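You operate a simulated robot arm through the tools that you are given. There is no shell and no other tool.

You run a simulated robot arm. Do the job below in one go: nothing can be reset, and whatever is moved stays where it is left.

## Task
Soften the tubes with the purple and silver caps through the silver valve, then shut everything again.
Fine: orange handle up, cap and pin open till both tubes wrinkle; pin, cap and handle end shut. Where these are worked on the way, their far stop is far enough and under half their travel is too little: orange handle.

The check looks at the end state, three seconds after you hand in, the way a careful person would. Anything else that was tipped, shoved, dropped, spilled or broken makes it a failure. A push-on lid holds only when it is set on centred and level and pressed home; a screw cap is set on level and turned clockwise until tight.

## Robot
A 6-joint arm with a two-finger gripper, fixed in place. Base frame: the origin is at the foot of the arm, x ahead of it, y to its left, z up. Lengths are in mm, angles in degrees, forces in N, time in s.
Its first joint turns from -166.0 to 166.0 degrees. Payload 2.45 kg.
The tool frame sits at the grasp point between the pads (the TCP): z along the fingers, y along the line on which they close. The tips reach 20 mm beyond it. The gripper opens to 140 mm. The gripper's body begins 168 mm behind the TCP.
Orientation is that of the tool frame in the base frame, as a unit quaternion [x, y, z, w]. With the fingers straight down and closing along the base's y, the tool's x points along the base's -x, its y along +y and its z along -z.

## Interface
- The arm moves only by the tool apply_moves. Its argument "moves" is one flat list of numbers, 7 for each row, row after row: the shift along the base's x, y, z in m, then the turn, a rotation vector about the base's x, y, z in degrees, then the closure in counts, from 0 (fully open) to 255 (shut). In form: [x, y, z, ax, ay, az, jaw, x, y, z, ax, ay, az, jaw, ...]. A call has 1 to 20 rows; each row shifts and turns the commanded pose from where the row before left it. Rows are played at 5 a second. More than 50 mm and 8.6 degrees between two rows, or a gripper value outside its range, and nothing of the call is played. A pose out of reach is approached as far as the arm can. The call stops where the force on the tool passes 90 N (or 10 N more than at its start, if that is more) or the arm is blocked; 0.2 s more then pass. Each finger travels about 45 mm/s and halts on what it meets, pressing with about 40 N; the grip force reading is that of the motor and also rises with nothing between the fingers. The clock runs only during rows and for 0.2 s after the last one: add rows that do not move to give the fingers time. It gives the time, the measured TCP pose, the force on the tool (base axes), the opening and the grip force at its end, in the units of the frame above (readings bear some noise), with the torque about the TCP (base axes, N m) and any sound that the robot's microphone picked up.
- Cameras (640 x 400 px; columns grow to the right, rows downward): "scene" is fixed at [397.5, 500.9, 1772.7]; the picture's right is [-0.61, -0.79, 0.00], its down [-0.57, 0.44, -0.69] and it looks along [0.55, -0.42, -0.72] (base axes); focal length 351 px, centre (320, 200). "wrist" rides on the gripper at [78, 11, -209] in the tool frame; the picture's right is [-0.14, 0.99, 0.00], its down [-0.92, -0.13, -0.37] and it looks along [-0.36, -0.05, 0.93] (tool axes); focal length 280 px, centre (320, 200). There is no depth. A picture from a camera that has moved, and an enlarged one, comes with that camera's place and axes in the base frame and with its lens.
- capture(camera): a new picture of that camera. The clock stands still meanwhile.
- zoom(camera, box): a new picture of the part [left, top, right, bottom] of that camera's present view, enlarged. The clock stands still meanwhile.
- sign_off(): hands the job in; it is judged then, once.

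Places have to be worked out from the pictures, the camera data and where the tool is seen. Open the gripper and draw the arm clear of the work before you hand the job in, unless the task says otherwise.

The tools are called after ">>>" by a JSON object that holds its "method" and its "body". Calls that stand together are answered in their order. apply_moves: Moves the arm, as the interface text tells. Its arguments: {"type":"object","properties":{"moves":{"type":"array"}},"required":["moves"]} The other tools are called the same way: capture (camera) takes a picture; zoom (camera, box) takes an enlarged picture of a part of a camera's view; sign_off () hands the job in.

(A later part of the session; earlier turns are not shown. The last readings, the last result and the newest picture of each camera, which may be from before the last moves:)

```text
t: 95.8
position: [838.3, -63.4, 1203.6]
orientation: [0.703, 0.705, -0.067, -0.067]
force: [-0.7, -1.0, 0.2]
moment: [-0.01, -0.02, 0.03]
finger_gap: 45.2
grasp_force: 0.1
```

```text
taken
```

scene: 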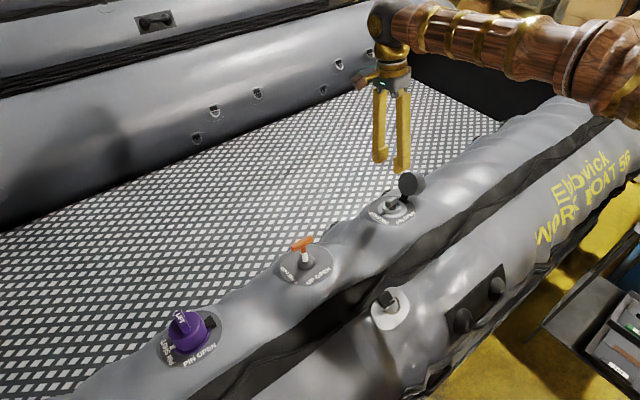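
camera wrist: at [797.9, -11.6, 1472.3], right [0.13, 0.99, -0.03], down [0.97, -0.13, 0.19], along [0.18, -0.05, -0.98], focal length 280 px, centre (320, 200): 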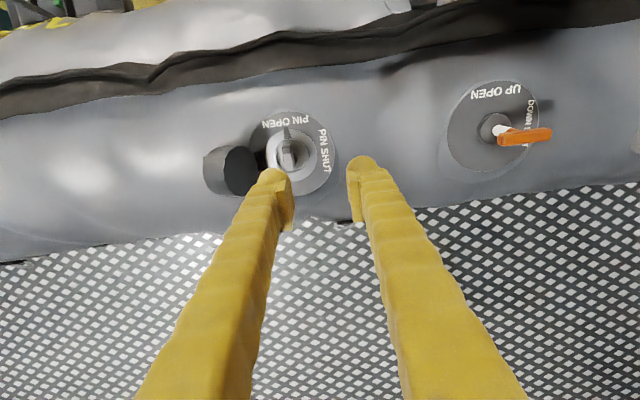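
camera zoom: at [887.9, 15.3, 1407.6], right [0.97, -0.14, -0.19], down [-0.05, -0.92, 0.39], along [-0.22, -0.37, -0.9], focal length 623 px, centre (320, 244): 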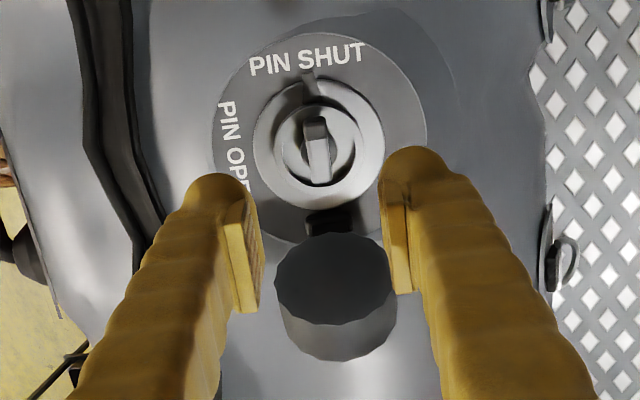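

The pin is shut with its pointer at PIN SHUT. Since release the cap has swung further open, to about 115°. I'll close the fingers, go over and behind the cap on its -y side, and come down there to push it closed from behind.

>>> {"method": "apply_moves", "body": {"moves": [0, -0.0415, 0, 0, 0, 0, 255, 0, -0.0415, 0, 0, 0, 0, 255, 0, -0.0415, 0, 0, 0, 0, 255, 0, -0.0415, 0, 0, 0, 0, 255, -0.006, 0, -0.03, 0, 0, 0, 255, -0.005, 0, -0.025, 0, 0, 0, 255, 0, 0, 0, 0, 0, 0, 255]}}

>>> {"method": "zoom", "body": {"camera": "scene", "box": [350, 110, 470, 235]}}

>>> {"method": "capture", "body": {"camera": "wrist"}}

```text
t: 97.4
position: [827.9, -230.3, 1145.9]
orientation: [0.703, 0.704, -0.068, -0.068]
force: [-0.4, 0.4, 0.3]
moment: [0.02, 0.03, 0.0]
finger_gap: 0.0
grasp_force: 29.6
```

```text
3.20 times, centred on (410, 172) of scene
camera zoom: at [397.5, 500.9, 1772.7], right [-0.61, -0.79, 0.0], down [-0.57, 0.44, -0.69], along [0.55, -0.42, -0.72], focal length 1123 px, centre (32, 288)
```

zoom: 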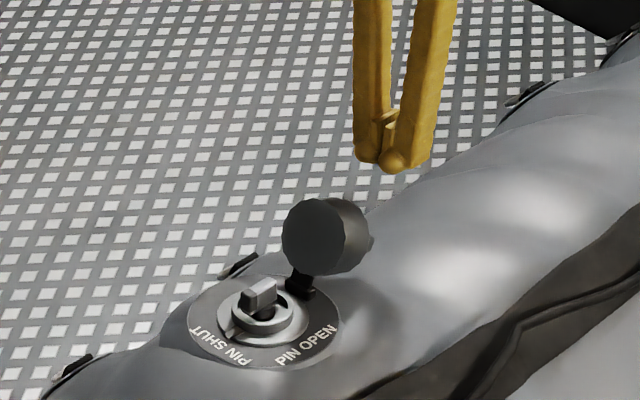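

```text
taken
camera wrist: at [876.8, -151.5, 1349.8], right [0.97, -0.14, -0.19], down [-0.05, -0.92, 0.39], along [-0.22, -0.37, -0.9], focal length 280 px, centre (320, 200)
```

wrist: 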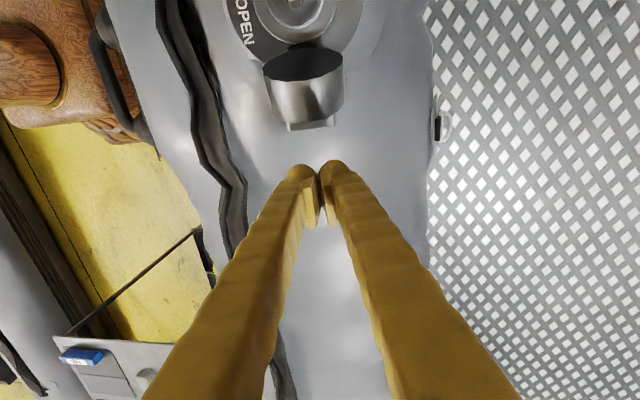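

The cap rests at roughly 118–120° with its ridge pointing away toward -y, and the closed fingers are just behind it. I'll lower the tips to just above the ridge's height, then start pushing toward +y in small steps.

>>> {"method": "apply_moves", "body": {"moves": [-0.006, 0, -0.018, 0, 0, 0, 255, -0.006, 0, -0.018, 0, 0, 0, 255, 0, 0.008, 0, 0, 0, 0, 255, 0, 0.008, 0, 0, 0, 0, 255, 0, 0.006, 0, 0, 0, 0, 255]}}

>>> {"method": "zoom", "body": {"camera": "scene", "box": [350, 110, 470, 235]}}

>>> {"method": "zoom", "body": {"camera": "wrist", "box": [230, 20, 410, 240]}}

```text
t: 98.6
position: [816.5, -207.7, 1111.2]
orientation: [0.702, 0.705, -0.067, -0.067]
force: [0.6, -0.4, -0.1]
moment: [-0.01, -0.01, -0.02]
finger_gap: 0.3
grasp_force: 29.3
```

```text
3.20 times, centred on (410, 172) of scene
camera zoom: at [397.5, 500.9, 1772.7], right [-0.61, -0.79, 0.0], down [-0.57, 0.44, -0.69], along [0.55, -0.42, -0.72], focal length 1123 px, centre (32, 288)
```

zoom: 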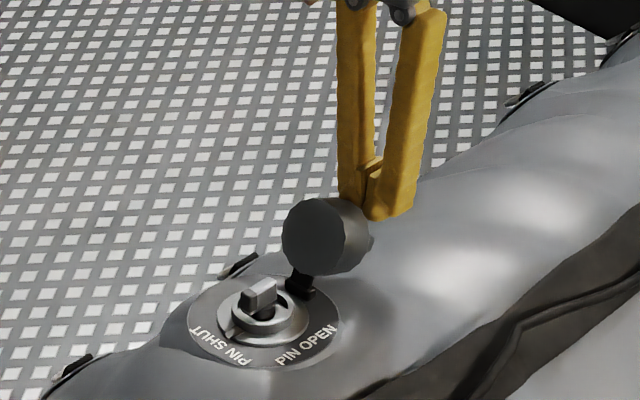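

```text
1.82 times, centred on (320, 130) of wrist
camera zoom: at [865.6, -128.9, 1313.9], right [0.97, -0.13, -0.19], down [-0.05, -0.92, 0.39], along [-0.22, -0.37, -0.9], focal length 510 px, centre (320, 327)
```

zoom: 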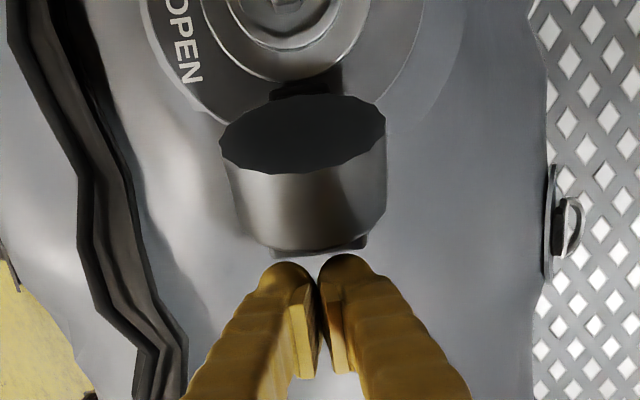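

The fingertips are almost at the cap and centred on it. I'll push toward +y now in 6 mm steps.

>>> {"method": "apply_moves", "body": {"moves": [0, 0.006, 0, 0, 0, 0, 255, 0, 0.006, 0, 0, 0, 0, 255, 0, 0.006, 0, 0, 0, 0, 255, 0, 0.006, 0, 0, 0, 0, 255]}}

>>> {"method": "zoom", "body": {"camera": "scene", "box": [350, 110, 470, 235]}}

>>> {"method": "zoom", "body": {"camera": "wrist", "box": [230, 20, 410, 240]}}

```text
t: 99.6
position: [815.7, -184.1, 1114.2]
orientation: [0.703, 0.705, -0.066, -0.065]
force: [14.2, -38.8, 29.5]
moment: [-0.13, -0.06, 0.0]
finger_gap: 6.2
grasp_force: 28.7
```

```text
3.20 times, centred on (410, 172) of scene
camera zoom: at [397.5, 500.9, 1772.7], right [-0.61, -0.79, 0.0], down [-0.57, 0.44, -0.69], along [0.55, -0.42, -0.72], focal length 1123 px, centre (32, 288)
```

zoom: 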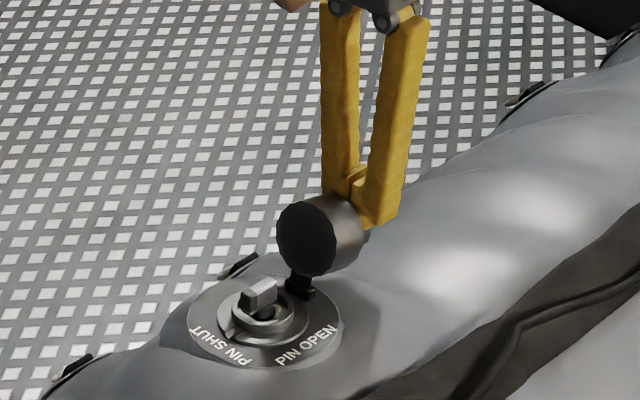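

```text
1.82 times, centred on (320, 130) of wrist
camera zoom: at [863.8, -105.5, 1317.3], right [0.97, -0.14, -0.18], down [-0.06, -0.92, 0.39], along [-0.22, -0.37, -0.9], focal length 510 px, centre (320, 327)
```

zoom: 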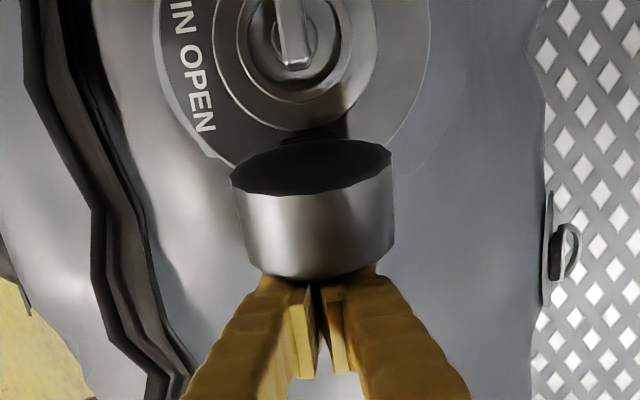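

The tips are bearing down on the ridge (tool pushed up 30 N), which works against closing. I'll back off a few mm, raise about 14 mm so I bear on the cap's upper edge, and push again.

>>> {"method": "apply_moves", "body": {"moves": [0, -0.006, 0, 0, 0, 0, 255, 0.0026, 0, 0.014, 0, 0, 0, 255, 0, 0.005, 0, 0, 0, 0, 255, 0, 0.005, 0, 0, 0, 0, 255, 0, 0.005, 0, 0, 0, 0, 255]}}

>>> {"method": "zoom", "body": {"camera": "scene", "box": [350, 110, 470, 235]}}

>>> {"method": "zoom", "body": {"camera": "wrist", "box": [230, 20, 410, 240]}}

```text
t: 100.8
position: [816.9, -174.1, 1126.0]
orientation: [0.703, 0.705, -0.067, -0.067]
force: [-0.3, 0.4, 1.1]
moment: [0.02, -0.02, 0.0]
finger_gap: 0.0
grasp_force: 29.5
```

```text
3.20 times, centred on (410, 172) of scene
camera zoom: at [397.5, 500.9, 1772.7], right [-0.61, -0.79, 0.0], down [-0.57, 0.44, -0.69], along [0.55, -0.42, -0.72], focal length 1123 px, centre (32, 288)
```

zoom: 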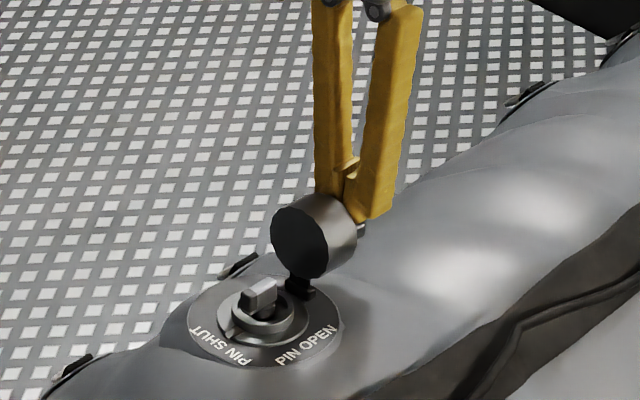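

```text
1.82 times, centred on (320, 130) of wrist
camera zoom: at [866.9, -96.3, 1329.0], right [0.97, -0.14, -0.19], down [-0.05, -0.92, 0.39], along [-0.22, -0.36, -0.9], focal length 510 px, centre (320, 327)
```

zoom: 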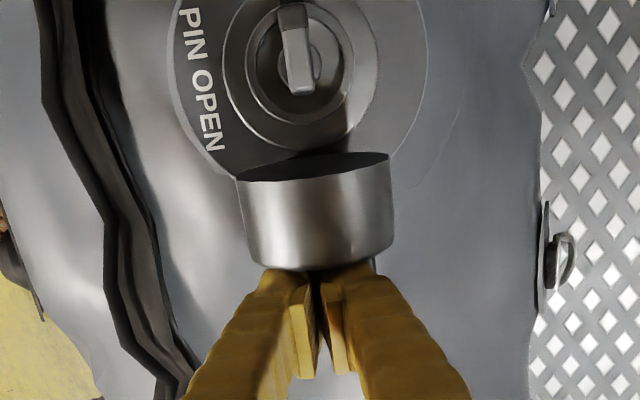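

The cap is now turning easily with almost no force (about 100°). I'll keep pushing toward +y while rising a little, so I stay above the ridge and bear on the upper edge.

>>> {"method": "apply_moves", "body": {"moves": [0.001, 0.006, 0.005, 0, 0, 0, 255, 0.001, 0.006, 0.005, 0, 0, 0, 255, 0.001, 0.006, 0.005, 0, 0, 0, 255, 0, 0.006, 0, 0, 0, 0, 255]}}

>>> {"method": "zoom", "body": {"camera": "scene", "box": [350, 110, 470, 235]}}

>>> {"method": "zoom", "body": {"camera": "wrist", "box": [230, 20, 410, 240]}}

```text
t: 101.8
position: [821.5, -149.9, 1140.3]
orientation: [0.703, 0.705, -0.067, -0.068]
force: [0.7, -0.2, 0.4]
moment: [0.0, 0.0, -0.02]
finger_gap: 0.0
grasp_force: 29.8
```

```text
3.20 times, centred on (410, 172) of scene
camera zoom: at [397.5, 500.9, 1772.7], right [-0.61, -0.79, 0.0], down [-0.57, 0.44, -0.69], along [0.55, -0.42, -0.72], focal length 1123 px, centre (32, 288)
```

zoom: 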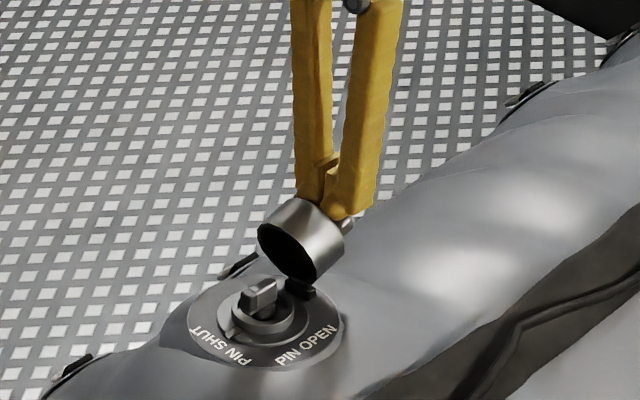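

```text
1.82 times, centred on (320, 130) of wrist
camera zoom: at [870.9, -71.8, 1343.8], right [0.97, -0.13, -0.19], down [-0.05, -0.92, 0.39], along [-0.22, -0.37, -0.9], focal length 510 px, centre (320, 327)
```

zoom: 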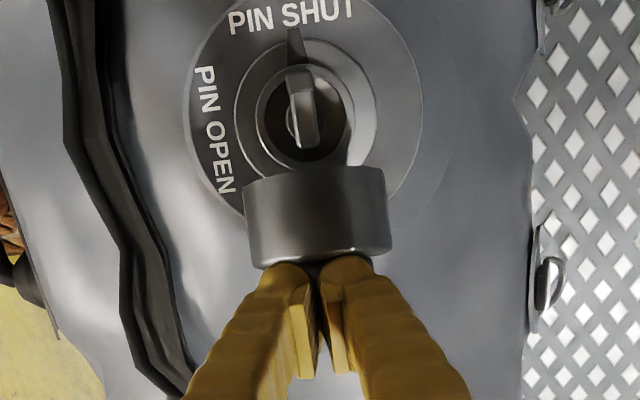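

The cap is near its balance point, at about 72°. I'll push on so it tips over toward closed.

>>> {"method": "apply_moves", "body": {"moves": [0, 0.006, 0, 0, 0, 0, 255, 0, 0.006, 0, 0, 0, 0, 255, 0, 0.006, 0, 0, 0, 0, 255, 0, 0.006, 0, 0, 0, 0, 255]}}

>>> {"method": "zoom", "body": {"camera": "scene", "box": [350, 110, 470, 235]}}

>>> {"method": "zoom", "body": {"camera": "wrist", "box": [230, 20, 410, 240]}}

```text
t: 102.7
position: [823.3, -131.5, 1144.8]
orientation: [0.704, 0.705, -0.065, -0.063]
force: [1.1, -2.3, 7.1]
moment: [-0.12, 0.14, 0.01]
finger_gap: 0.0
grasp_force: 29.2
stopped in row 4: the force on the tool passed its limit at 97 N (the readings are from after the stop); the commanded pose is now the measured one
```

```text
3.20 times, centred on (410, 172) of scene
camera zoom: at [397.5, 500.9, 1772.7], right [-0.61, -0.79, 0.0], down [-0.57, 0.44, -0.69], along [0.55, -0.42, -0.72], focal length 1123 px, centre (32, 288)
```

zoom: 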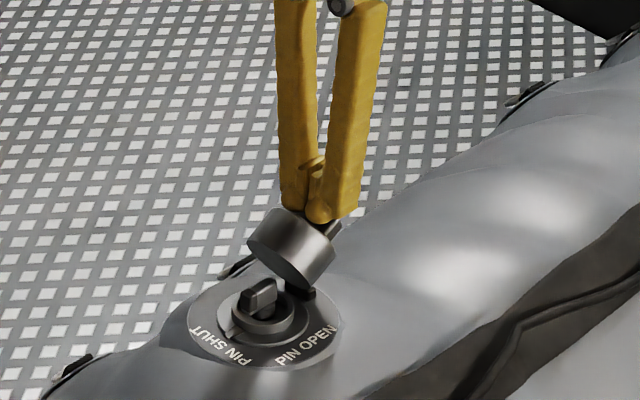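

```text
1.82 times, centred on (320, 130) of wrist
camera zoom: at [870.5, -52.4, 1349.3], right [0.97, -0.14, -0.18], down [-0.06, -0.92, 0.39], along [-0.22, -0.37, -0.9], focal length 510 px, centre (320, 327)
```

zoom: 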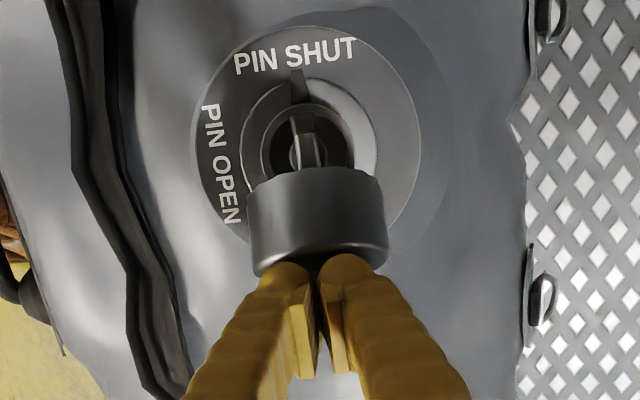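

The tips caught on the rising ridge corner and the move stopped itself; the cap is at about 60° and unharmed. I'll rise 12 mm clear of the ridge and then push on gently.

>>> {"method": "apply_moves", "body": {"moves": [0.001, -0.002, 0.006, 0, 0, 0, 255, 0.001, 0, 0.007, 0, 0, 0, 255, 0, 0.005, 0.001, 0, 0, 0, 255, 0, 0.005, 0, 0, 0, 0, 255]}}

>>> {"method": "zoom", "body": {"camera": "scene", "box": [350, 110, 470, 235]}}

>>> {"method": "zoom", "body": {"camera": "wrist", "box": [230, 20, 410, 240]}}

```text
t: 103.7
position: [825.4, -123.5, 1158.9]
orientation: [0.704, 0.705, -0.065, -0.064]
force: [0.0, 0.2, 0.1]
moment: [0.01, 0.02, 0.04]
finger_gap: 0.3
grasp_force: 30.0
```

```text
3.20 times, centred on (410, 172) of scene
camera zoom: at [397.5, 500.9, 1772.7], right [-0.61, -0.79, 0.0], down [-0.57, 0.44, -0.69], along [0.55, -0.42, -0.72], focal length 1123 px, centre (32, 288)
```

zoom: 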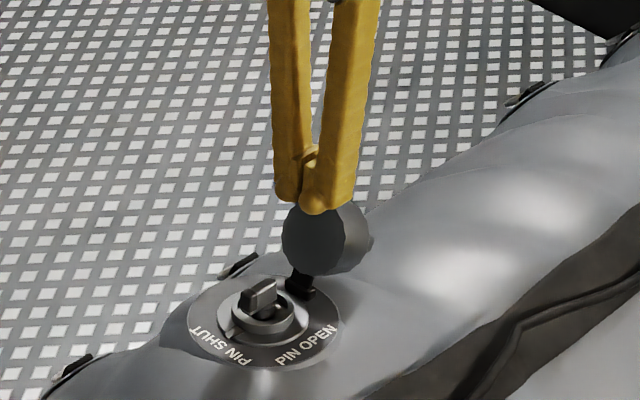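

```text
1.82 times, centred on (320, 130) of wrist
camera zoom: at [873.0, -44.4, 1362.8], right [0.97, -0.14, -0.18], down [-0.06, -0.92, 0.39], along [-0.22, -0.37, -0.9], focal length 510 px, centre (320, 327)
```

zoom: 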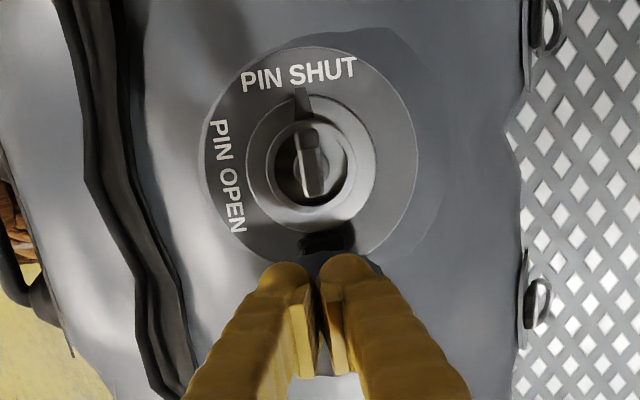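

The cap tipped back open, since it needs to pass below about 60° before it falls shut. I have now worked out a height schedule that keeps the tips above the ridge and on the cap's far edge all the way. I'll go back behind the cap at safe height and come down again.

>>> {"method": "apply_moves", "body": {"moves": [0, -0.037, 0, 0, 0, 0, 255, 0, -0.037, 0, 0, 0, 0, 255, 0, -0.037, 0, 0, 0, 0, 255, -0.0043, 0, -0.0225, 0, 0, 0, 255, -0.0043, 0, -0.0225, 0, 0, 0, 255, 0, 0.016, 0, 0, 0, 0, 255, 0, 0, 0, 0, 0, 0, 255]}}

>>> {"method": "zoom", "body": {"camera": "scene", "box": [350, 110, 470, 235]}}

>>> {"method": "zoom", "body": {"camera": "wrist", "box": [230, 20, 410, 240]}}

```text
t: 105.3
position: [816.9, -217.1, 1113.6]
orientation: [0.703, 0.705, -0.065, -0.063]
force: [0.2, -0.5, 0.0]
moment: [0.01, 0.0, -0.02]
finger_gap: 0.3
grasp_force: 29.6
```

```text
3.20 times, centred on (410, 172) of scene
camera zoom: at [397.5, 500.9, 1772.7], right [-0.61, -0.79, 0.0], down [-0.57, 0.44, -0.69], along [0.55, -0.42, -0.72], focal length 1123 px, centre (32, 288)
```

zoom: 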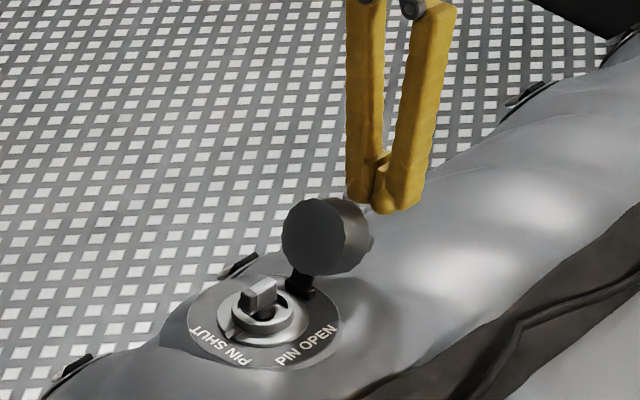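

```text
1.82 times, centred on (320, 130) of wrist
camera zoom: at [863.7, -137.9, 1316.9], right [0.97, -0.14, -0.18], down [-0.06, -0.92, 0.39], along [-0.22, -0.37, -0.9], focal length 510 px, centre (320, 327)
```

zoom: 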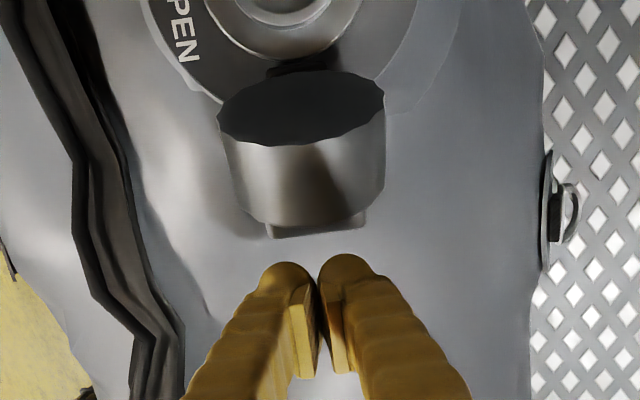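

Positioned behind the open cap. I'm pushing along the planned curve now: contact, then rising with the cap's edge to about 80°.

>>> {"method": "apply_moves", "body": {"moves": [0, 0.007, 0.0005, 0, 0, 0, 255, 0, 0.007, 0.0005, 0, 0, 0, 255, 0.0008, 0.0045, 0.004, 0, 0, 0, 255, 0.0008, 0.0045, 0.004, 0, 0, 0, 255, 0.0008, 0.006, 0.0044, 0, 0, 0, 255, 0.0008, 0.006, 0.0044, 0, 0, 0, 255, 0.0007, 0.0067, 0.0035, 0, 0, 0, 255, 0.0007, 0.0067, 0.0035, 0, 0, 0, 255, 0.0007, 0.0073, 0.0035, 0, 0, 0, 255, 0.0007, 0.0073, 0.0035, 0, 0, 0, 255]}}

>>> {"method": "zoom", "body": {"camera": "scene", "box": [350, 110, 470, 235]}}

>>> {"method": "zoom", "body": {"camera": "wrist", "box": [230, 20, 410, 240]}}

```text
t: 107.5
position: [823.2, -158.0, 1143.8]
orientation: [0.704, 0.705, -0.064, -0.064]
force: [0.3, -0.1, -1.2]
moment: [0.02, -0.02, 0.0]
finger_gap: 0.0
grasp_force: 29.3
```

```text
3.20 times, centred on (410, 172) of scene
camera zoom: at [397.5, 500.9, 1772.7], right [-0.61, -0.79, 0.0], down [-0.57, 0.44, -0.69], along [0.55, -0.42, -0.72], focal length 1123 px, centre (32, 288)
```

zoom: 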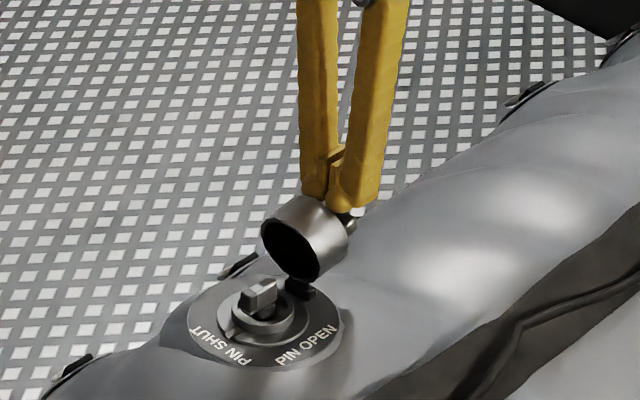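

```text
1.82 times, centred on (320, 130) of wrist
camera zoom: at [870.7, -77.7, 1347.8], right [0.97, -0.14, -0.18], down [-0.06, -0.92, 0.39], along [-0.22, -0.37, -0.9], focal length 510 px, centre (320, 327)
```

zoom: 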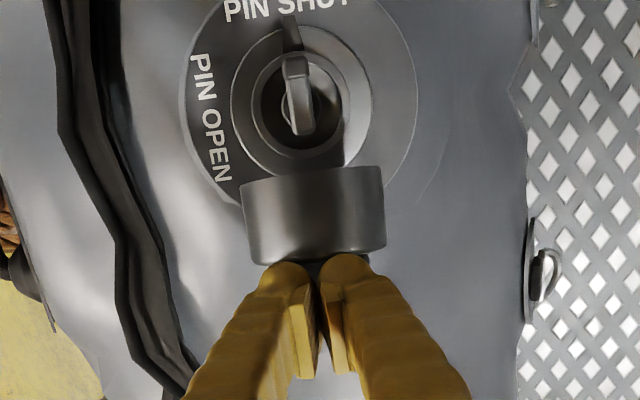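

Force is near zero and the cap is at about 78°, following nicely. Continuing along the curve past the tipping point.

>>> {"method": "apply_moves", "body": {"moves": [0.0003, 0.0064, 0.0017, 0, 0, 0, 255, 0.0003, 0.0064, 0.0017, 0, 0, 0, 255, 0.0003, 0.0064, 0.0016, 0, 0, 0, 255, 0.0002, 0.0076, 0.0012, 0, 0, 0, 255, 0.0002, 0.0076, 0.001, 0, 0, 0, 255, 0, 0.007, 0, 0, 0, 0, 255, 0, 0.007, 0, 0, 0, 0, 255]}}

>>> {"method": "zoom", "body": {"camera": "scene", "box": [350, 110, 470, 235]}}

>>> {"method": "zoom", "body": {"camera": "wrist", "box": [230, 20, 410, 240]}}

```text
t: 109.1
position: [822.9, -106.0, 1152.1]
orientation: [0.703, 0.705, -0.065, -0.064]
force: [0.5, 0.4, 0.3]
moment: [-0.01, -0.03, 0.0]
finger_gap: 0.0
grasp_force: 29.7
```

```text
3.20 times, centred on (410, 172) of scene
camera zoom: at [397.5, 500.9, 1772.7], right [-0.61, -0.79, 0.0], down [-0.57, 0.44, -0.69], along [0.55, -0.42, -0.72], focal length 1123 px, centre (32, 288)
```

zoom: 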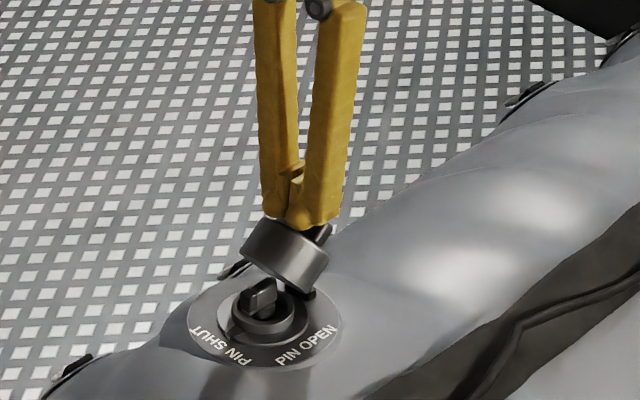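

```text
1.82 times, centred on (320, 130) of wrist
camera zoom: at [870.5, -27.6, 1356.2], right [0.97, -0.14, -0.18], down [-0.06, -0.92, 0.39], along [-0.22, -0.37, -0.9], focal length 510 px, centre (320, 327)
```

zoom: 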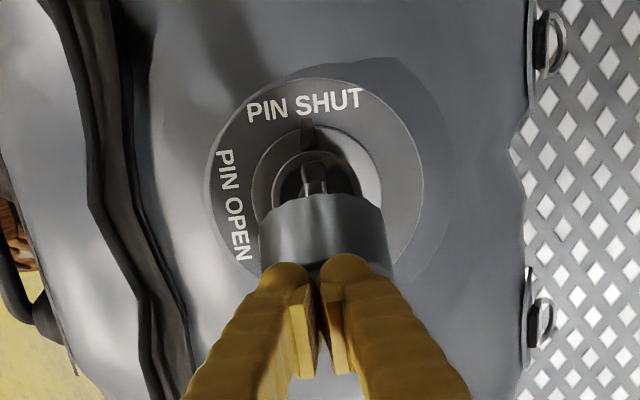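

The cap is at about 50° and holds against the finger. From here I'll follow its far edge over and downward, keeping on the outer half of the cap face and past the ridge.

>>> {"method": "apply_moves", "body": {"moves": [-0.0006, 0.007, -0.0034, 0, 0, 0, 255, -0.0006, 0.007, -0.0034, 0, 0, 0, 255, -0.0007, 0.007, -0.0036, 0, 0, 0, 255, -0.0007, 0.007, -0.0036, 0, 0, 0, 255]}}

>>> {"method": "zoom", "body": {"camera": "scene", "box": [350, 110, 470, 235]}}

>>> {"method": "zoom", "body": {"camera": "wrist", "box": [230, 20, 410, 240]}}

```text
t: 110.2
position: [821.7, -76.2, 1144.5]
orientation: [0.704, 0.705, -0.061, -0.061]
force: [0.2, 2.6, 12.6]
moment: [-0.12, 0.13, -0.07]
finger_gap: 0.0
grasp_force: 30.1
stopped in row 4: the force on the tool passed its limit at 95 N (the readings are from after the stop); the commanded pose is now the measured one
```

```text
3.20 times, centred on (410, 172) of scene
camera zoom: at [397.5, 500.9, 1772.7], right [-0.61, -0.79, 0.0], down [-0.57, 0.44, -0.69], along [0.55, -0.42, -0.72], focal length 1123 px, centre (32, 288)
```

zoom: 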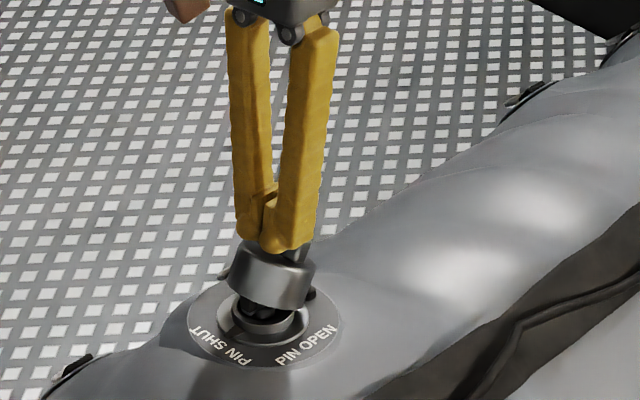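

```text
1.82 times, centred on (320, 130) of wrist
camera zoom: at [867.7, 2.1, 1348.4], right [0.98, -0.14, -0.17], down [-0.06, -0.92, 0.39], along [-0.21, -0.37, -0.91], focal length 510 px, centre (320, 327)
```

zoom: 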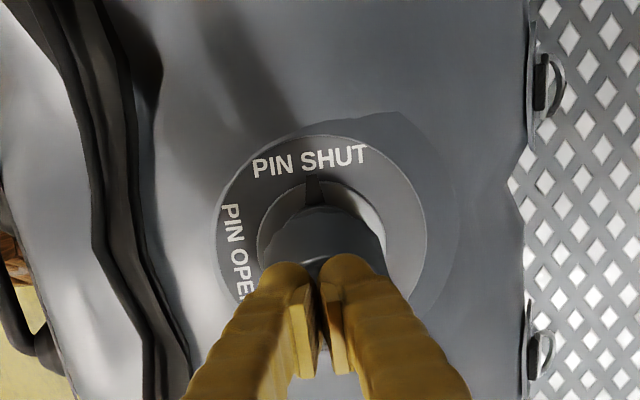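

The cap is down to about 30° but the tips jammed against the ridge corner and the move stopped itself. Gravity should favour closing now, so I'll lift off and see which way it settles.

>>> {"method": "apply_moves", "body": {"moves": [0.0005, 0, 0.003, 0, 0, 0, 255, 0.001, 0, 0.006, 0, 0, 0, 255, 0.002, 0, 0.012, 0, 0, 0, 255, 0, 0, 0, 0, 0, 0, 255]}}

>>> {"method": "zoom", "body": {"camera": "scene", "box": [350, 110, 470, 235]}}

>>> {"method": "zoom", "body": {"camera": "wrist", "box": [230, 20, 410, 240]}}

```text
t: 111.2
position: [824.3, -74.6, 1162.0]
orientation: [0.703, 0.705, -0.062, -0.061]
force: [0.1, 0.3, -0.5]
moment: [-0.01, 0.03, 0.04]
finger_gap: 0.0
grasp_force: 29.8
```

```text
3.20 times, centred on (410, 172) of scene
camera zoom: at [397.5, 500.9, 1772.7], right [-0.61, -0.79, 0.0], down [-0.57, 0.44, -0.69], along [0.55, -0.42, -0.72], focal length 1123 px, centre (32, 288)
```

zoom: 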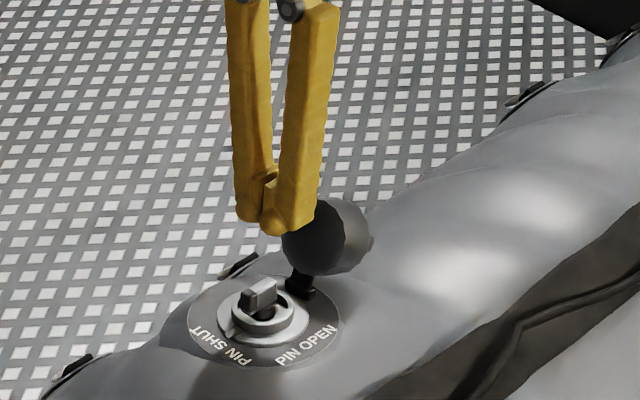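

```text
1.82 times, centred on (320, 130) of wrist
camera zoom: at [871.1, 2.9, 1366.8], right [0.98, -0.14, -0.17], down [-0.06, -0.92, 0.39], along [-0.21, -0.37, -0.91], focal length 510 px, centre (320, 327)
```

zoom: 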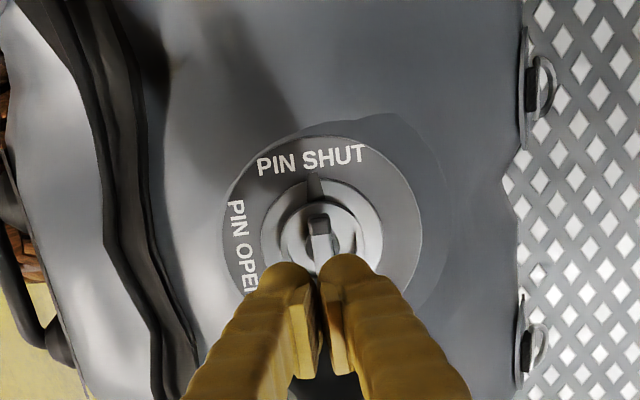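

The cap's hinge is lightly sprung open, so it has to be carried all the way down and pressed home. The jam came from the ridge trapping my fingers. This time I'll slide over the far edge first and then press down from out there. I'm going back behind the cap at safe height to repeat the push.

>>> {"method": "apply_moves", "body": {"moves": [0, -0.04, 0, 0, 0, 0, 255, 0, -0.04, 0, 0, 0, 0, 255, 0, -0.04, 0, 0, 0, 0, 255, 0, -0.04, 0, 0, 0, 0, 255, -0.004, 0, -0.024, 0, 0, 0, 255, -0.0035, 0, -0.024, 0, 0, 0, 255, 0, 0.016, 0, 0, 0, 0, 255, 0, 0, 0, 0, 0, 0, 255]}}

>>> {"method": "zoom", "body": {"camera": "wrist", "box": [230, 20, 410, 240]}}

```text
t: 113.0
position: [818.7, -221.4, 1116.9]
orientation: [0.704, 0.705, -0.062, -0.062]
force: [0.0, -0.6, 0.4]
moment: [0.02, -0.01, 0.0]
finger_gap: 0.3
grasp_force: 29.5
```

```text
1.82 times, centred on (320, 130) of wrist
camera zoom: at [865.5, -142.1, 1320.1], right [0.98, -0.14, -0.17], down [-0.06, -0.92, 0.39], along [-0.21, -0.37, -0.91], focal length 510 px, centre (320, 327)
```

zoom: 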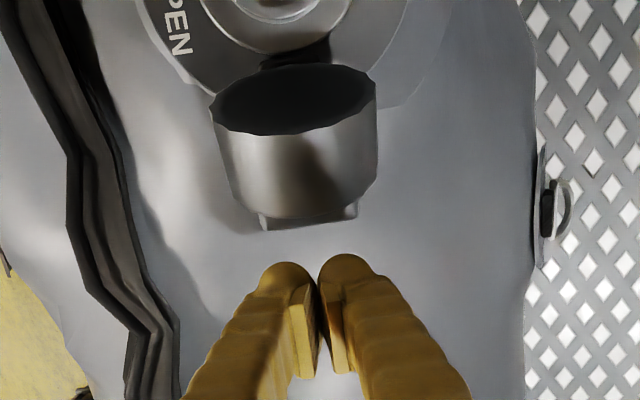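

The fingers are behind the cap again, centred within a couple of mm. Repeating the same push curve to about 78°.

>>> {"method": "apply_moves", "body": {"moves": [-0.002, 0.011, -0.002, 0, 0, 0, 255, 0, 0.007, 0.0005, 0, 0, 0, 255, 0.0008, 0.0045, 0.004, 0, 0, 0, 255, 0.0008, 0.0045, 0.004, 0, 0, 0, 255, 0.0008, 0.006, 0.0044, 0, 0, 0, 255, 0.0008, 0.006, 0.0044, 0, 0, 0, 255, 0.0007, 0.0067, 0.0035, 0, 0, 0, 255, 0.0007, 0.0067, 0.0035, 0, 0, 0, 255, 0.0007, 0.0073, 0.0035, 0, 0, 0, 255, 0.0007, 0.0073, 0.0035, 0, 0, 0, 255]}}

```text
t: 115.2
position: [822.8, -152.9, 1144.5]
orientation: [0.704, 0.705, -0.062, -0.062]
force: [-0.5, 0.7, 0.4]
moment: [0.04, -0.01, 0.0]
finger_gap: 0.0
grasp_force: 29.2
```

Smooth again with no load. Continuing over the top to about 50°, then sliding across the cap's far edge before pressing down.

>>> {"method": "apply_moves", "body": {"moves": [0.0003, 0.007, 0.0022, 0, 0, 0, 255, 0.0003, 0.007, 0.0022, 0, 0, 0, 255, 0.0002, 0.0076, 0.0015, 0, 0, 0, 255, 0.0002, 0.0076, 0.0012, 0, 0, 0, 255, 0, 0.0088, 0.0002, 0, 0, 0, 255, 0, 0.0088, 0, 0, 0, 0, 255, -0.0001, 0.0082, -0.0006, 0, 0, 0, 255, -0.0001, 0.0082, -0.0006, 0, 0, 0, 255]}}

>>> {"method": "zoom", "body": {"camera": "scene", "box": [350, 110, 470, 235]}}

>>> {"method": "zoom", "body": {"camera": "wrist", "box": [230, 20, 410, 240]}}

```text
t: 117.0
position: [823.9, -91.2, 1150.7]
orientation: [0.703, 0.705, -0.062, -0.062]
force: [-0.1, 0.0, 1.3]
moment: [-0.03, 0.0, -0.02]
finger_gap: 0.3
grasp_force: 30.2
```

```text
3.20 times, centred on (410, 172) of scene
camera zoom: at [397.5, 500.9, 1772.7], right [-0.61, -0.79, 0.0], down [-0.57, 0.44, -0.69], along [0.55, -0.42, -0.72], focal length 1123 px, centre (32, 288)
```

zoom: 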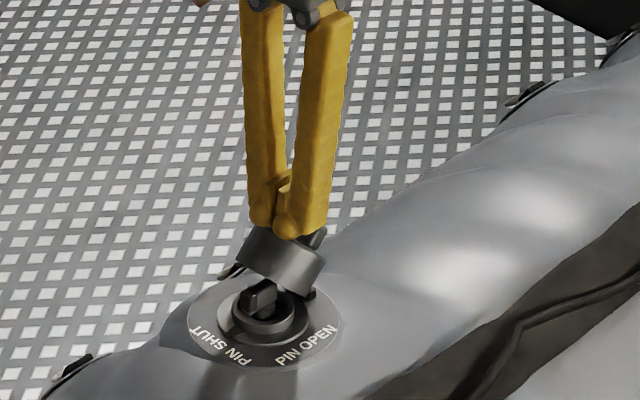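

```text
1.82 times, centred on (320, 130) of wrist
camera zoom: at [869.0, -12.8, 1355.0], right [0.98, -0.14, -0.17], down [-0.06, -0.92, 0.39], along [-0.21, -0.37, -0.91], focal length 510 px, centre (320, 327)
```

zoom: 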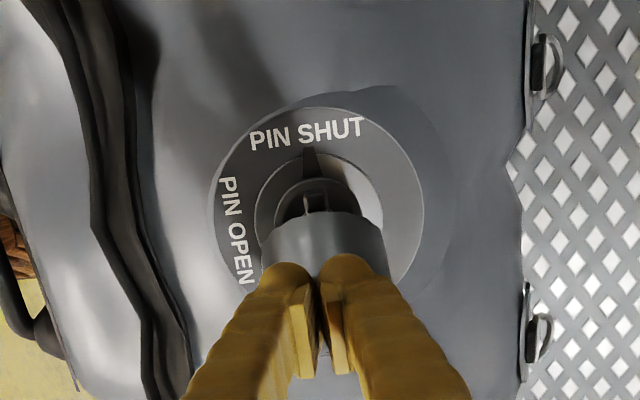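

The cap sits at about 47° under the fingertips. I'll slide the tips over its far edge, then start pressing down along that edge's path.

>>> {"method": "apply_moves", "body": {"moves": [-0.0001, 0.009, -0.0006, 0, 0, 0, 255, -0.0001, 0.009, -0.0008, 0, 0, 0, 255, -0.0003, 0.003, -0.002, 0, 0, 0, 255, -0.0003, 0.003, -0.002, 0, 0, 0, 255, -0.0004, 0.004, -0.0025, 0, 0, 0, 255]}}

>>> {"method": "zoom", "body": {"camera": "scene", "box": [350, 110, 470, 235]}}

>>> {"method": "zoom", "body": {"camera": "wrist", "box": [230, 20, 410, 240]}}

```text
t: 118.2
position: [821.6, -64.0, 1143.9]
orientation: [0.704, 0.705, -0.062, -0.061]
force: [0.6, 0.7, 1.0]
moment: [0.02, 0.0, 0.0]
finger_gap: 0.0
grasp_force: 28.8
```

```text
3.20 times, centred on (410, 172) of scene
camera zoom: at [397.5, 500.9, 1772.7], right [-0.61, -0.79, 0.0], down [-0.57, 0.44, -0.69], along [0.55, -0.42, -0.72], focal length 1123 px, centre (32, 288)
```

zoom: 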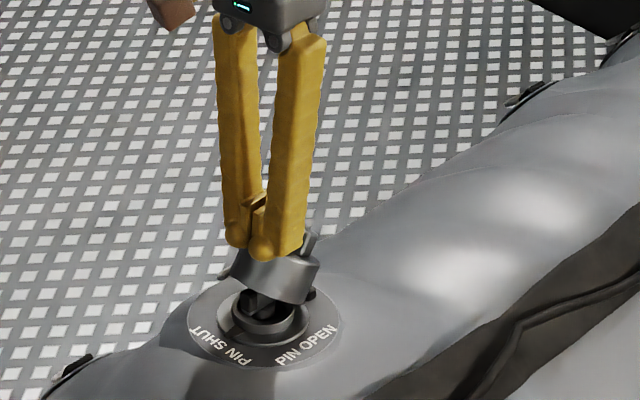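

```text
1.82 times, centred on (320, 130) of wrist
camera zoom: at [867.6, 15.3, 1347.8], right [0.98, -0.14, -0.17], down [-0.06, -0.92, 0.39], along [-0.21, -0.37, -0.91], focal length 510 px, centre (320, 327)
```

zoom: 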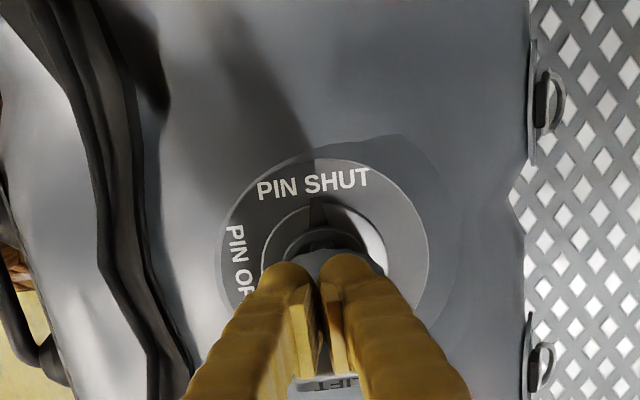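

The tips now bear on the outer half of the cap with the ridge safely behind them, at about 38°. Continuing to press along the far edge's path.

>>> {"method": "apply_moves", "body": {"moves": [-0.0006, 0.005, -0.0033, 0, 0, 0, 255, -0.0006, 0.005, -0.0033, 0, 0, 0, 255, -0.0007, 0.004, -0.0035, 0, 0, 0, 255, -0.0007, 0.004, -0.0035, 0, 0, 0, 255, -0.0007, 0.004, -0.0035, 0, 0, 0, 255]}}

>>> {"method": "zoom", "body": {"camera": "scene", "box": [350, 110, 470, 235]}}

>>> {"method": "zoom", "body": {"camera": "wrist", "box": [230, 20, 410, 240]}}

```text
t: 119.4
position: [819.4, -39.5, 1128.4]
orientation: [0.704, 0.705, -0.062, -0.061]
force: [0.5, 0.2, -0.5]
moment: [-0.02, 0.01, 0.0]
finger_gap: 0.0
grasp_force: 29.1
```

```text
3.20 times, centred on (410, 172) of scene
camera zoom: at [397.5, 500.9, 1772.7], right [-0.61, -0.79, 0.0], down [-0.57, 0.44, -0.69], along [0.55, -0.42, -0.72], focal length 1123 px, centre (32, 288)
```

zoom: 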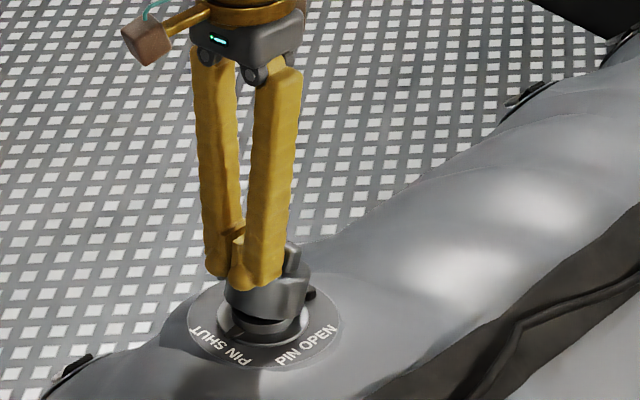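

```text
1.82 times, centred on (320, 130) of wrist
camera zoom: at [863.9, 39.0, 1331.5], right [0.98, -0.14, -0.17], down [-0.06, -0.92, 0.39], along [-0.21, -0.37, -0.91], focal length 510 px, centre (320, 327)
```

zoom: 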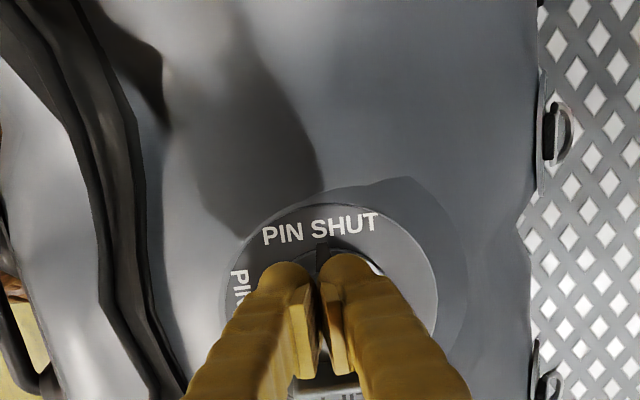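

The cap is at about 20° and following. I'll now go mostly straight down so the tips stay well over its far edge.

>>> {"method": "apply_moves", "body": {"moves": [-0.0006, 0, -0.0033, 0, 0, 0, 255, -0.0006, 0, -0.0033, 0, 0, 0, 255, -0.0006, 0, -0.0033, 0, 0, 0, 255, -0.0006, 0, -0.0033, 0, 0, 0, 255]}}

>>> {"method": "zoom", "body": {"camera": "scene", "box": [350, 130, 450, 240]}}

```text
t: 120.4
position: [815.4, -40.4, 1113.1]
orientation: [0.704, 0.705, -0.061, -0.061]
force: [-0.2, 2.7, 0.7]
moment: [-0.02, 0.03, -0.04]
finger_gap: 0.0
grasp_force: 29.7
```

```text
3.64 times, centred on (400, 185) of scene
camera zoom: at [397.5, 500.9, 1772.7], right [-0.61, -0.79, 0.0], down [-0.57, 0.44, -0.69], along [0.55, -0.42, -0.72], focal length 1276 px, centre (29, 254)
```

zoom: 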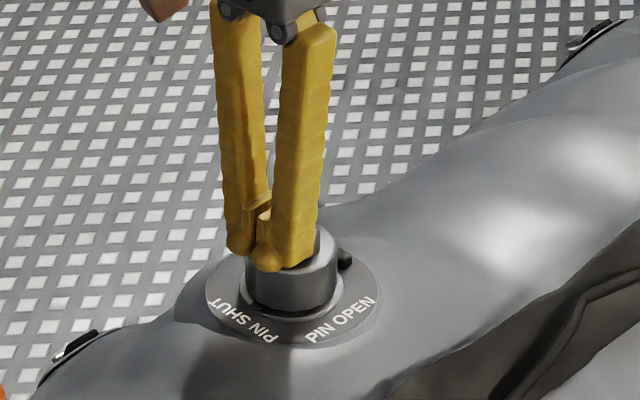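

The cap is nearly seated, at about 8°. I'll press on in smaller steps and watch the force rise as it seats.

>>> {"method": "apply_moves", "body": {"moves": [-0.0005, 0.0003, -0.0025, 0, 0, 0, 255, -0.0005, 0.0003, -0.0025, 0, 0, 0, 255, -0.0005, 0.0003, -0.0025, 0, 0, 0, 255, -0.0004, 0.0003, -0.002, 0, 0, 0, 255]}}

>>> {"method": "zoom", "body": {"camera": "scene", "box": [350, 130, 450, 240]}}

```text
t: 121.4
position: [813.7, -37.6, 1105.7]
orientation: [0.704, 0.705, -0.061, -0.061]
force: [1.0, 2.4, 19.8]
moment: [-0.09, 0.24, 0.0]
finger_gap: 0.0
grasp_force: 29.3
```

```text
3.64 times, centred on (400, 185) of scene
camera zoom: at [397.5, 500.9, 1772.7], right [-0.61, -0.79, 0.0], down [-0.57, 0.44, -0.69], along [0.55, -0.42, -0.72], focal length 1276 px, centre (29, 254)
```

zoom: 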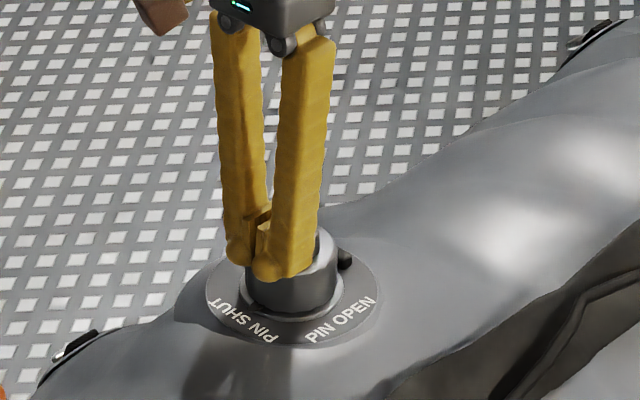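

The force is now rising (20 N), so the cap is on its seat. I'll press further to push it home, staying below the force limit.

>>> {"method": "apply_moves", "body": {"moves": [-0.0003, 0, -0.0015, 0, 0, 0, 255, -0.0003, 0, -0.0015, 0, 0, 0, 255, 0, 0, 0, 0, 0, 0, 255]}}

```text
t: 122.3
position: [813.5, -39.8, 1104.9]
orientation: [0.704, 0.705, -0.059, -0.059]
force: [0.4, -3.2, 20.4]
moment: [-0.22, 0.24, 0.06]
finger_gap: 0.1
grasp_force: 29.6
stopped in row 3: the force on the tool passed its limit at 92 N (the readings are from after the stop); the commanded pose is now the measured one
```

I pressed with about 92 N before the guard stopped me. I'll lift off and see whether the cap stays seated.

>>> {"method": "apply_moves", "body": {"moves": [0.0006, 0, 0.003, 0, 0, 0, 255, 0.001, 0, 0.006, 0, 0, 0, 255, 0.004, 0, 0.02, 0, 0, 0, 255, 0.006, 0.02, 0.03, 0, 0, 0, 255, 0.006, 0.02, 0.03, 0, 0, 0, 255, 0, 0, 0, 0, 0, 0, 255]}}

>>> {"method": "zoom", "body": {"camera": "scene", "box": [360, 170, 430, 235]}}

>>> {"method": "capture", "body": {"camera": "wrist"}}

```text
t: 123.7
position: [829.9, 0.7, 1193.2]
orientation: [0.704, 0.705, -0.06, -0.06]
force: [-0.6, 1.3, 0.8]
moment: [-0.03, -0.01, -0.01]
finger_gap: 0.0
grasp_force: 29.0
```

```text
6.15 times, centred on (395, 202) of scene
camera zoom: at [397.5, 500.9, 1772.7], right [-0.61, -0.79, 0.0], down [-0.57, 0.44, -0.69], along [0.55, -0.42, -0.72], focal length 2159 px, centre (-142, 185)
```

zoom: 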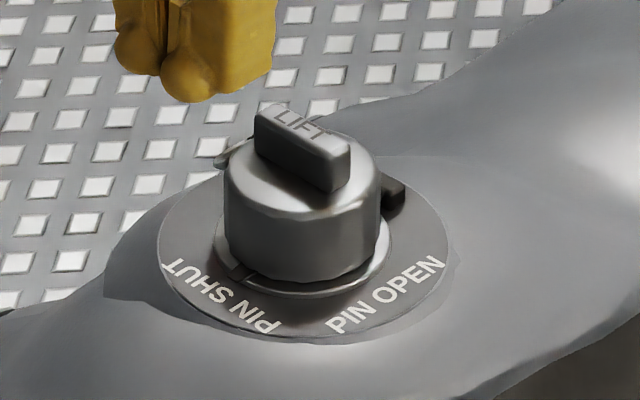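

```text
taken
camera wrist: at [875.1, 79.4, 1397.4], right [0.98, -0.14, -0.17], down [-0.06, -0.92, 0.38], along [-0.21, -0.37, -0.91], focal length 280 px, centre (320, 200)
```

wrist: 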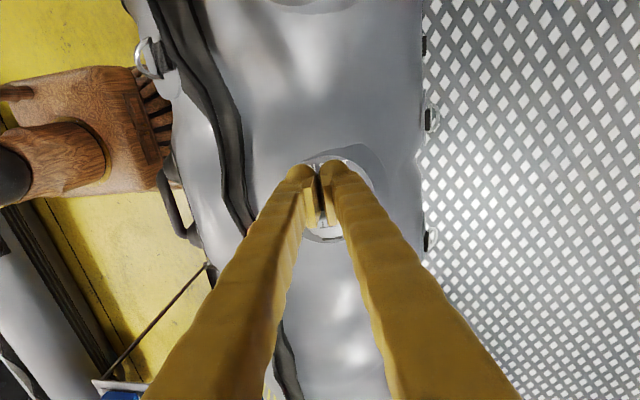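

The cap is down and stays shut against its spring. To be sure it's home and level, I'll also press on the centre of the LIFT ridge from straight above.

>>> {"method": "apply_moves", "body": {"moves": [0, -0.034, 0, 0, 0, 0, 255, 0, -0.034, 0, 0, 0, 0, 255, -0.0038, 0, -0.02, 0, 0, 0, 255, -0.0038, 0, -0.02, 0, 0, 0, 255, -0.0025, 0, -0.013, 0, 0, 0, 255, 0, 0, 0, 0, 0, 0, 255]}}

>>> {"method": "zoom", "body": {"camera": "scene", "box": [350, 140, 440, 235]}}

>>> {"method": "zoom", "body": {"camera": "wrist", "box": [230, 90, 410, 270]}}

```text
t: 125.1
position: [822.2, -67.0, 1140.6]
orientation: [0.704, 0.705, -0.06, -0.059]
force: [0.6, 0.2, -0.4]
moment: [0.02, -0.01, -0.01]
finger_gap: 0.0
grasp_force: 29.6
```

```text
4.21 times, centred on (395, 188) of scene
camera zoom: at [397.5, 500.9, 1772.7], right [-0.61, -0.79, 0.0], down [-0.57, 0.44, -0.69], along [0.55, -0.42, -0.72], focal length 1477 px, centre (4, 253)
```

zoom: 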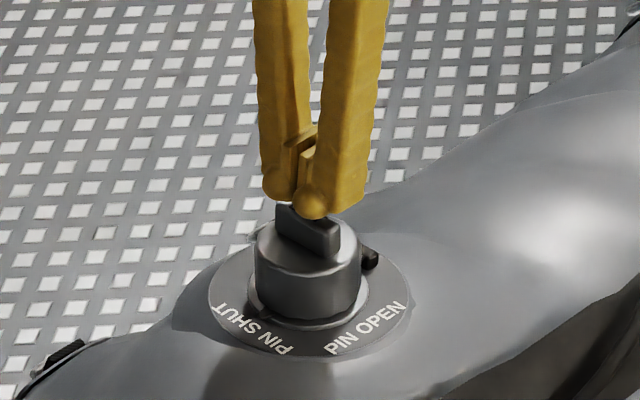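

```text
2.22 times, centred on (320, 180) of wrist
camera zoom: at [866.1, 11.3, 1344.9], right [0.98, -0.14, -0.17], down [-0.06, -0.92, 0.38], along [-0.21, -0.37, -0.91], focal length 623 px, centre (320, 244)
```

zoom: 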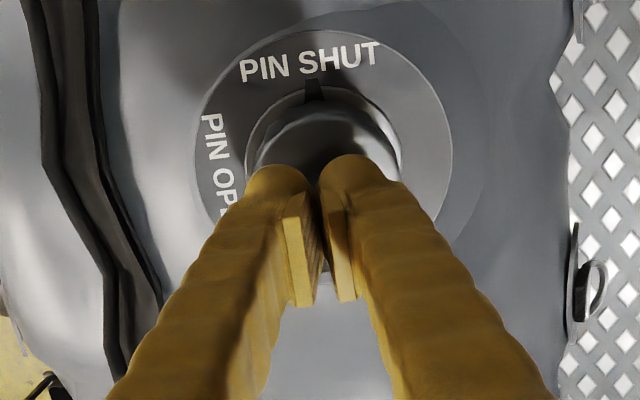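

The fingers are right above the ridge with about 12 mm to go. I'll go down gently onto it and press.

>>> {"method": "apply_moves", "body": {"moves": [-0.0008, 0, -0.004, 0, 0, 0, 255, -0.0008, 0, -0.004, 0, 0, 0, 255, -0.0005, 0, -0.0025, 0, 0, 0, 255, -0.0004, 0, -0.002, 0, 0, 0, 255, -0.0003, 0, -0.0015, 0, 0, 0, 255, -0.0003, 0, -0.0015, 0, 0, 0, 255]}}

```text
t: 126.5
position: [817.2, -66.2, 1126.1]
orientation: [0.704, 0.705, -0.058, -0.058]
force: [6.6, 4.2, 28.4]
moment: [-0.02, 0.24, -0.07]
finger_gap: 0.0
grasp_force: 29.6
```

In contact at 28 N on the ridge; pressing a bit harder.

>>> {"method": "apply_moves", "body": {"moves": [-0.0003, 0, -0.0015, 0, 0, 0, 255, -0.0002, 0, -0.0012, 0, 0, 0, 255, 0, 0, 0, 0, 0, 0, 255]}}

```text
t: 127.3
position: [818.0, -65.5, 1126.3]
orientation: [0.704, 0.705, -0.058, -0.058]
force: [0.2, -2.8, 15.3]
moment: [-0.1, 0.2, 0.04]
finger_gap: 0.0
grasp_force: 29.1
stopped in row 3: the force on the tool passed its limit at 92 N (the readings are from after the stop); the commanded pose is now the measured one
```

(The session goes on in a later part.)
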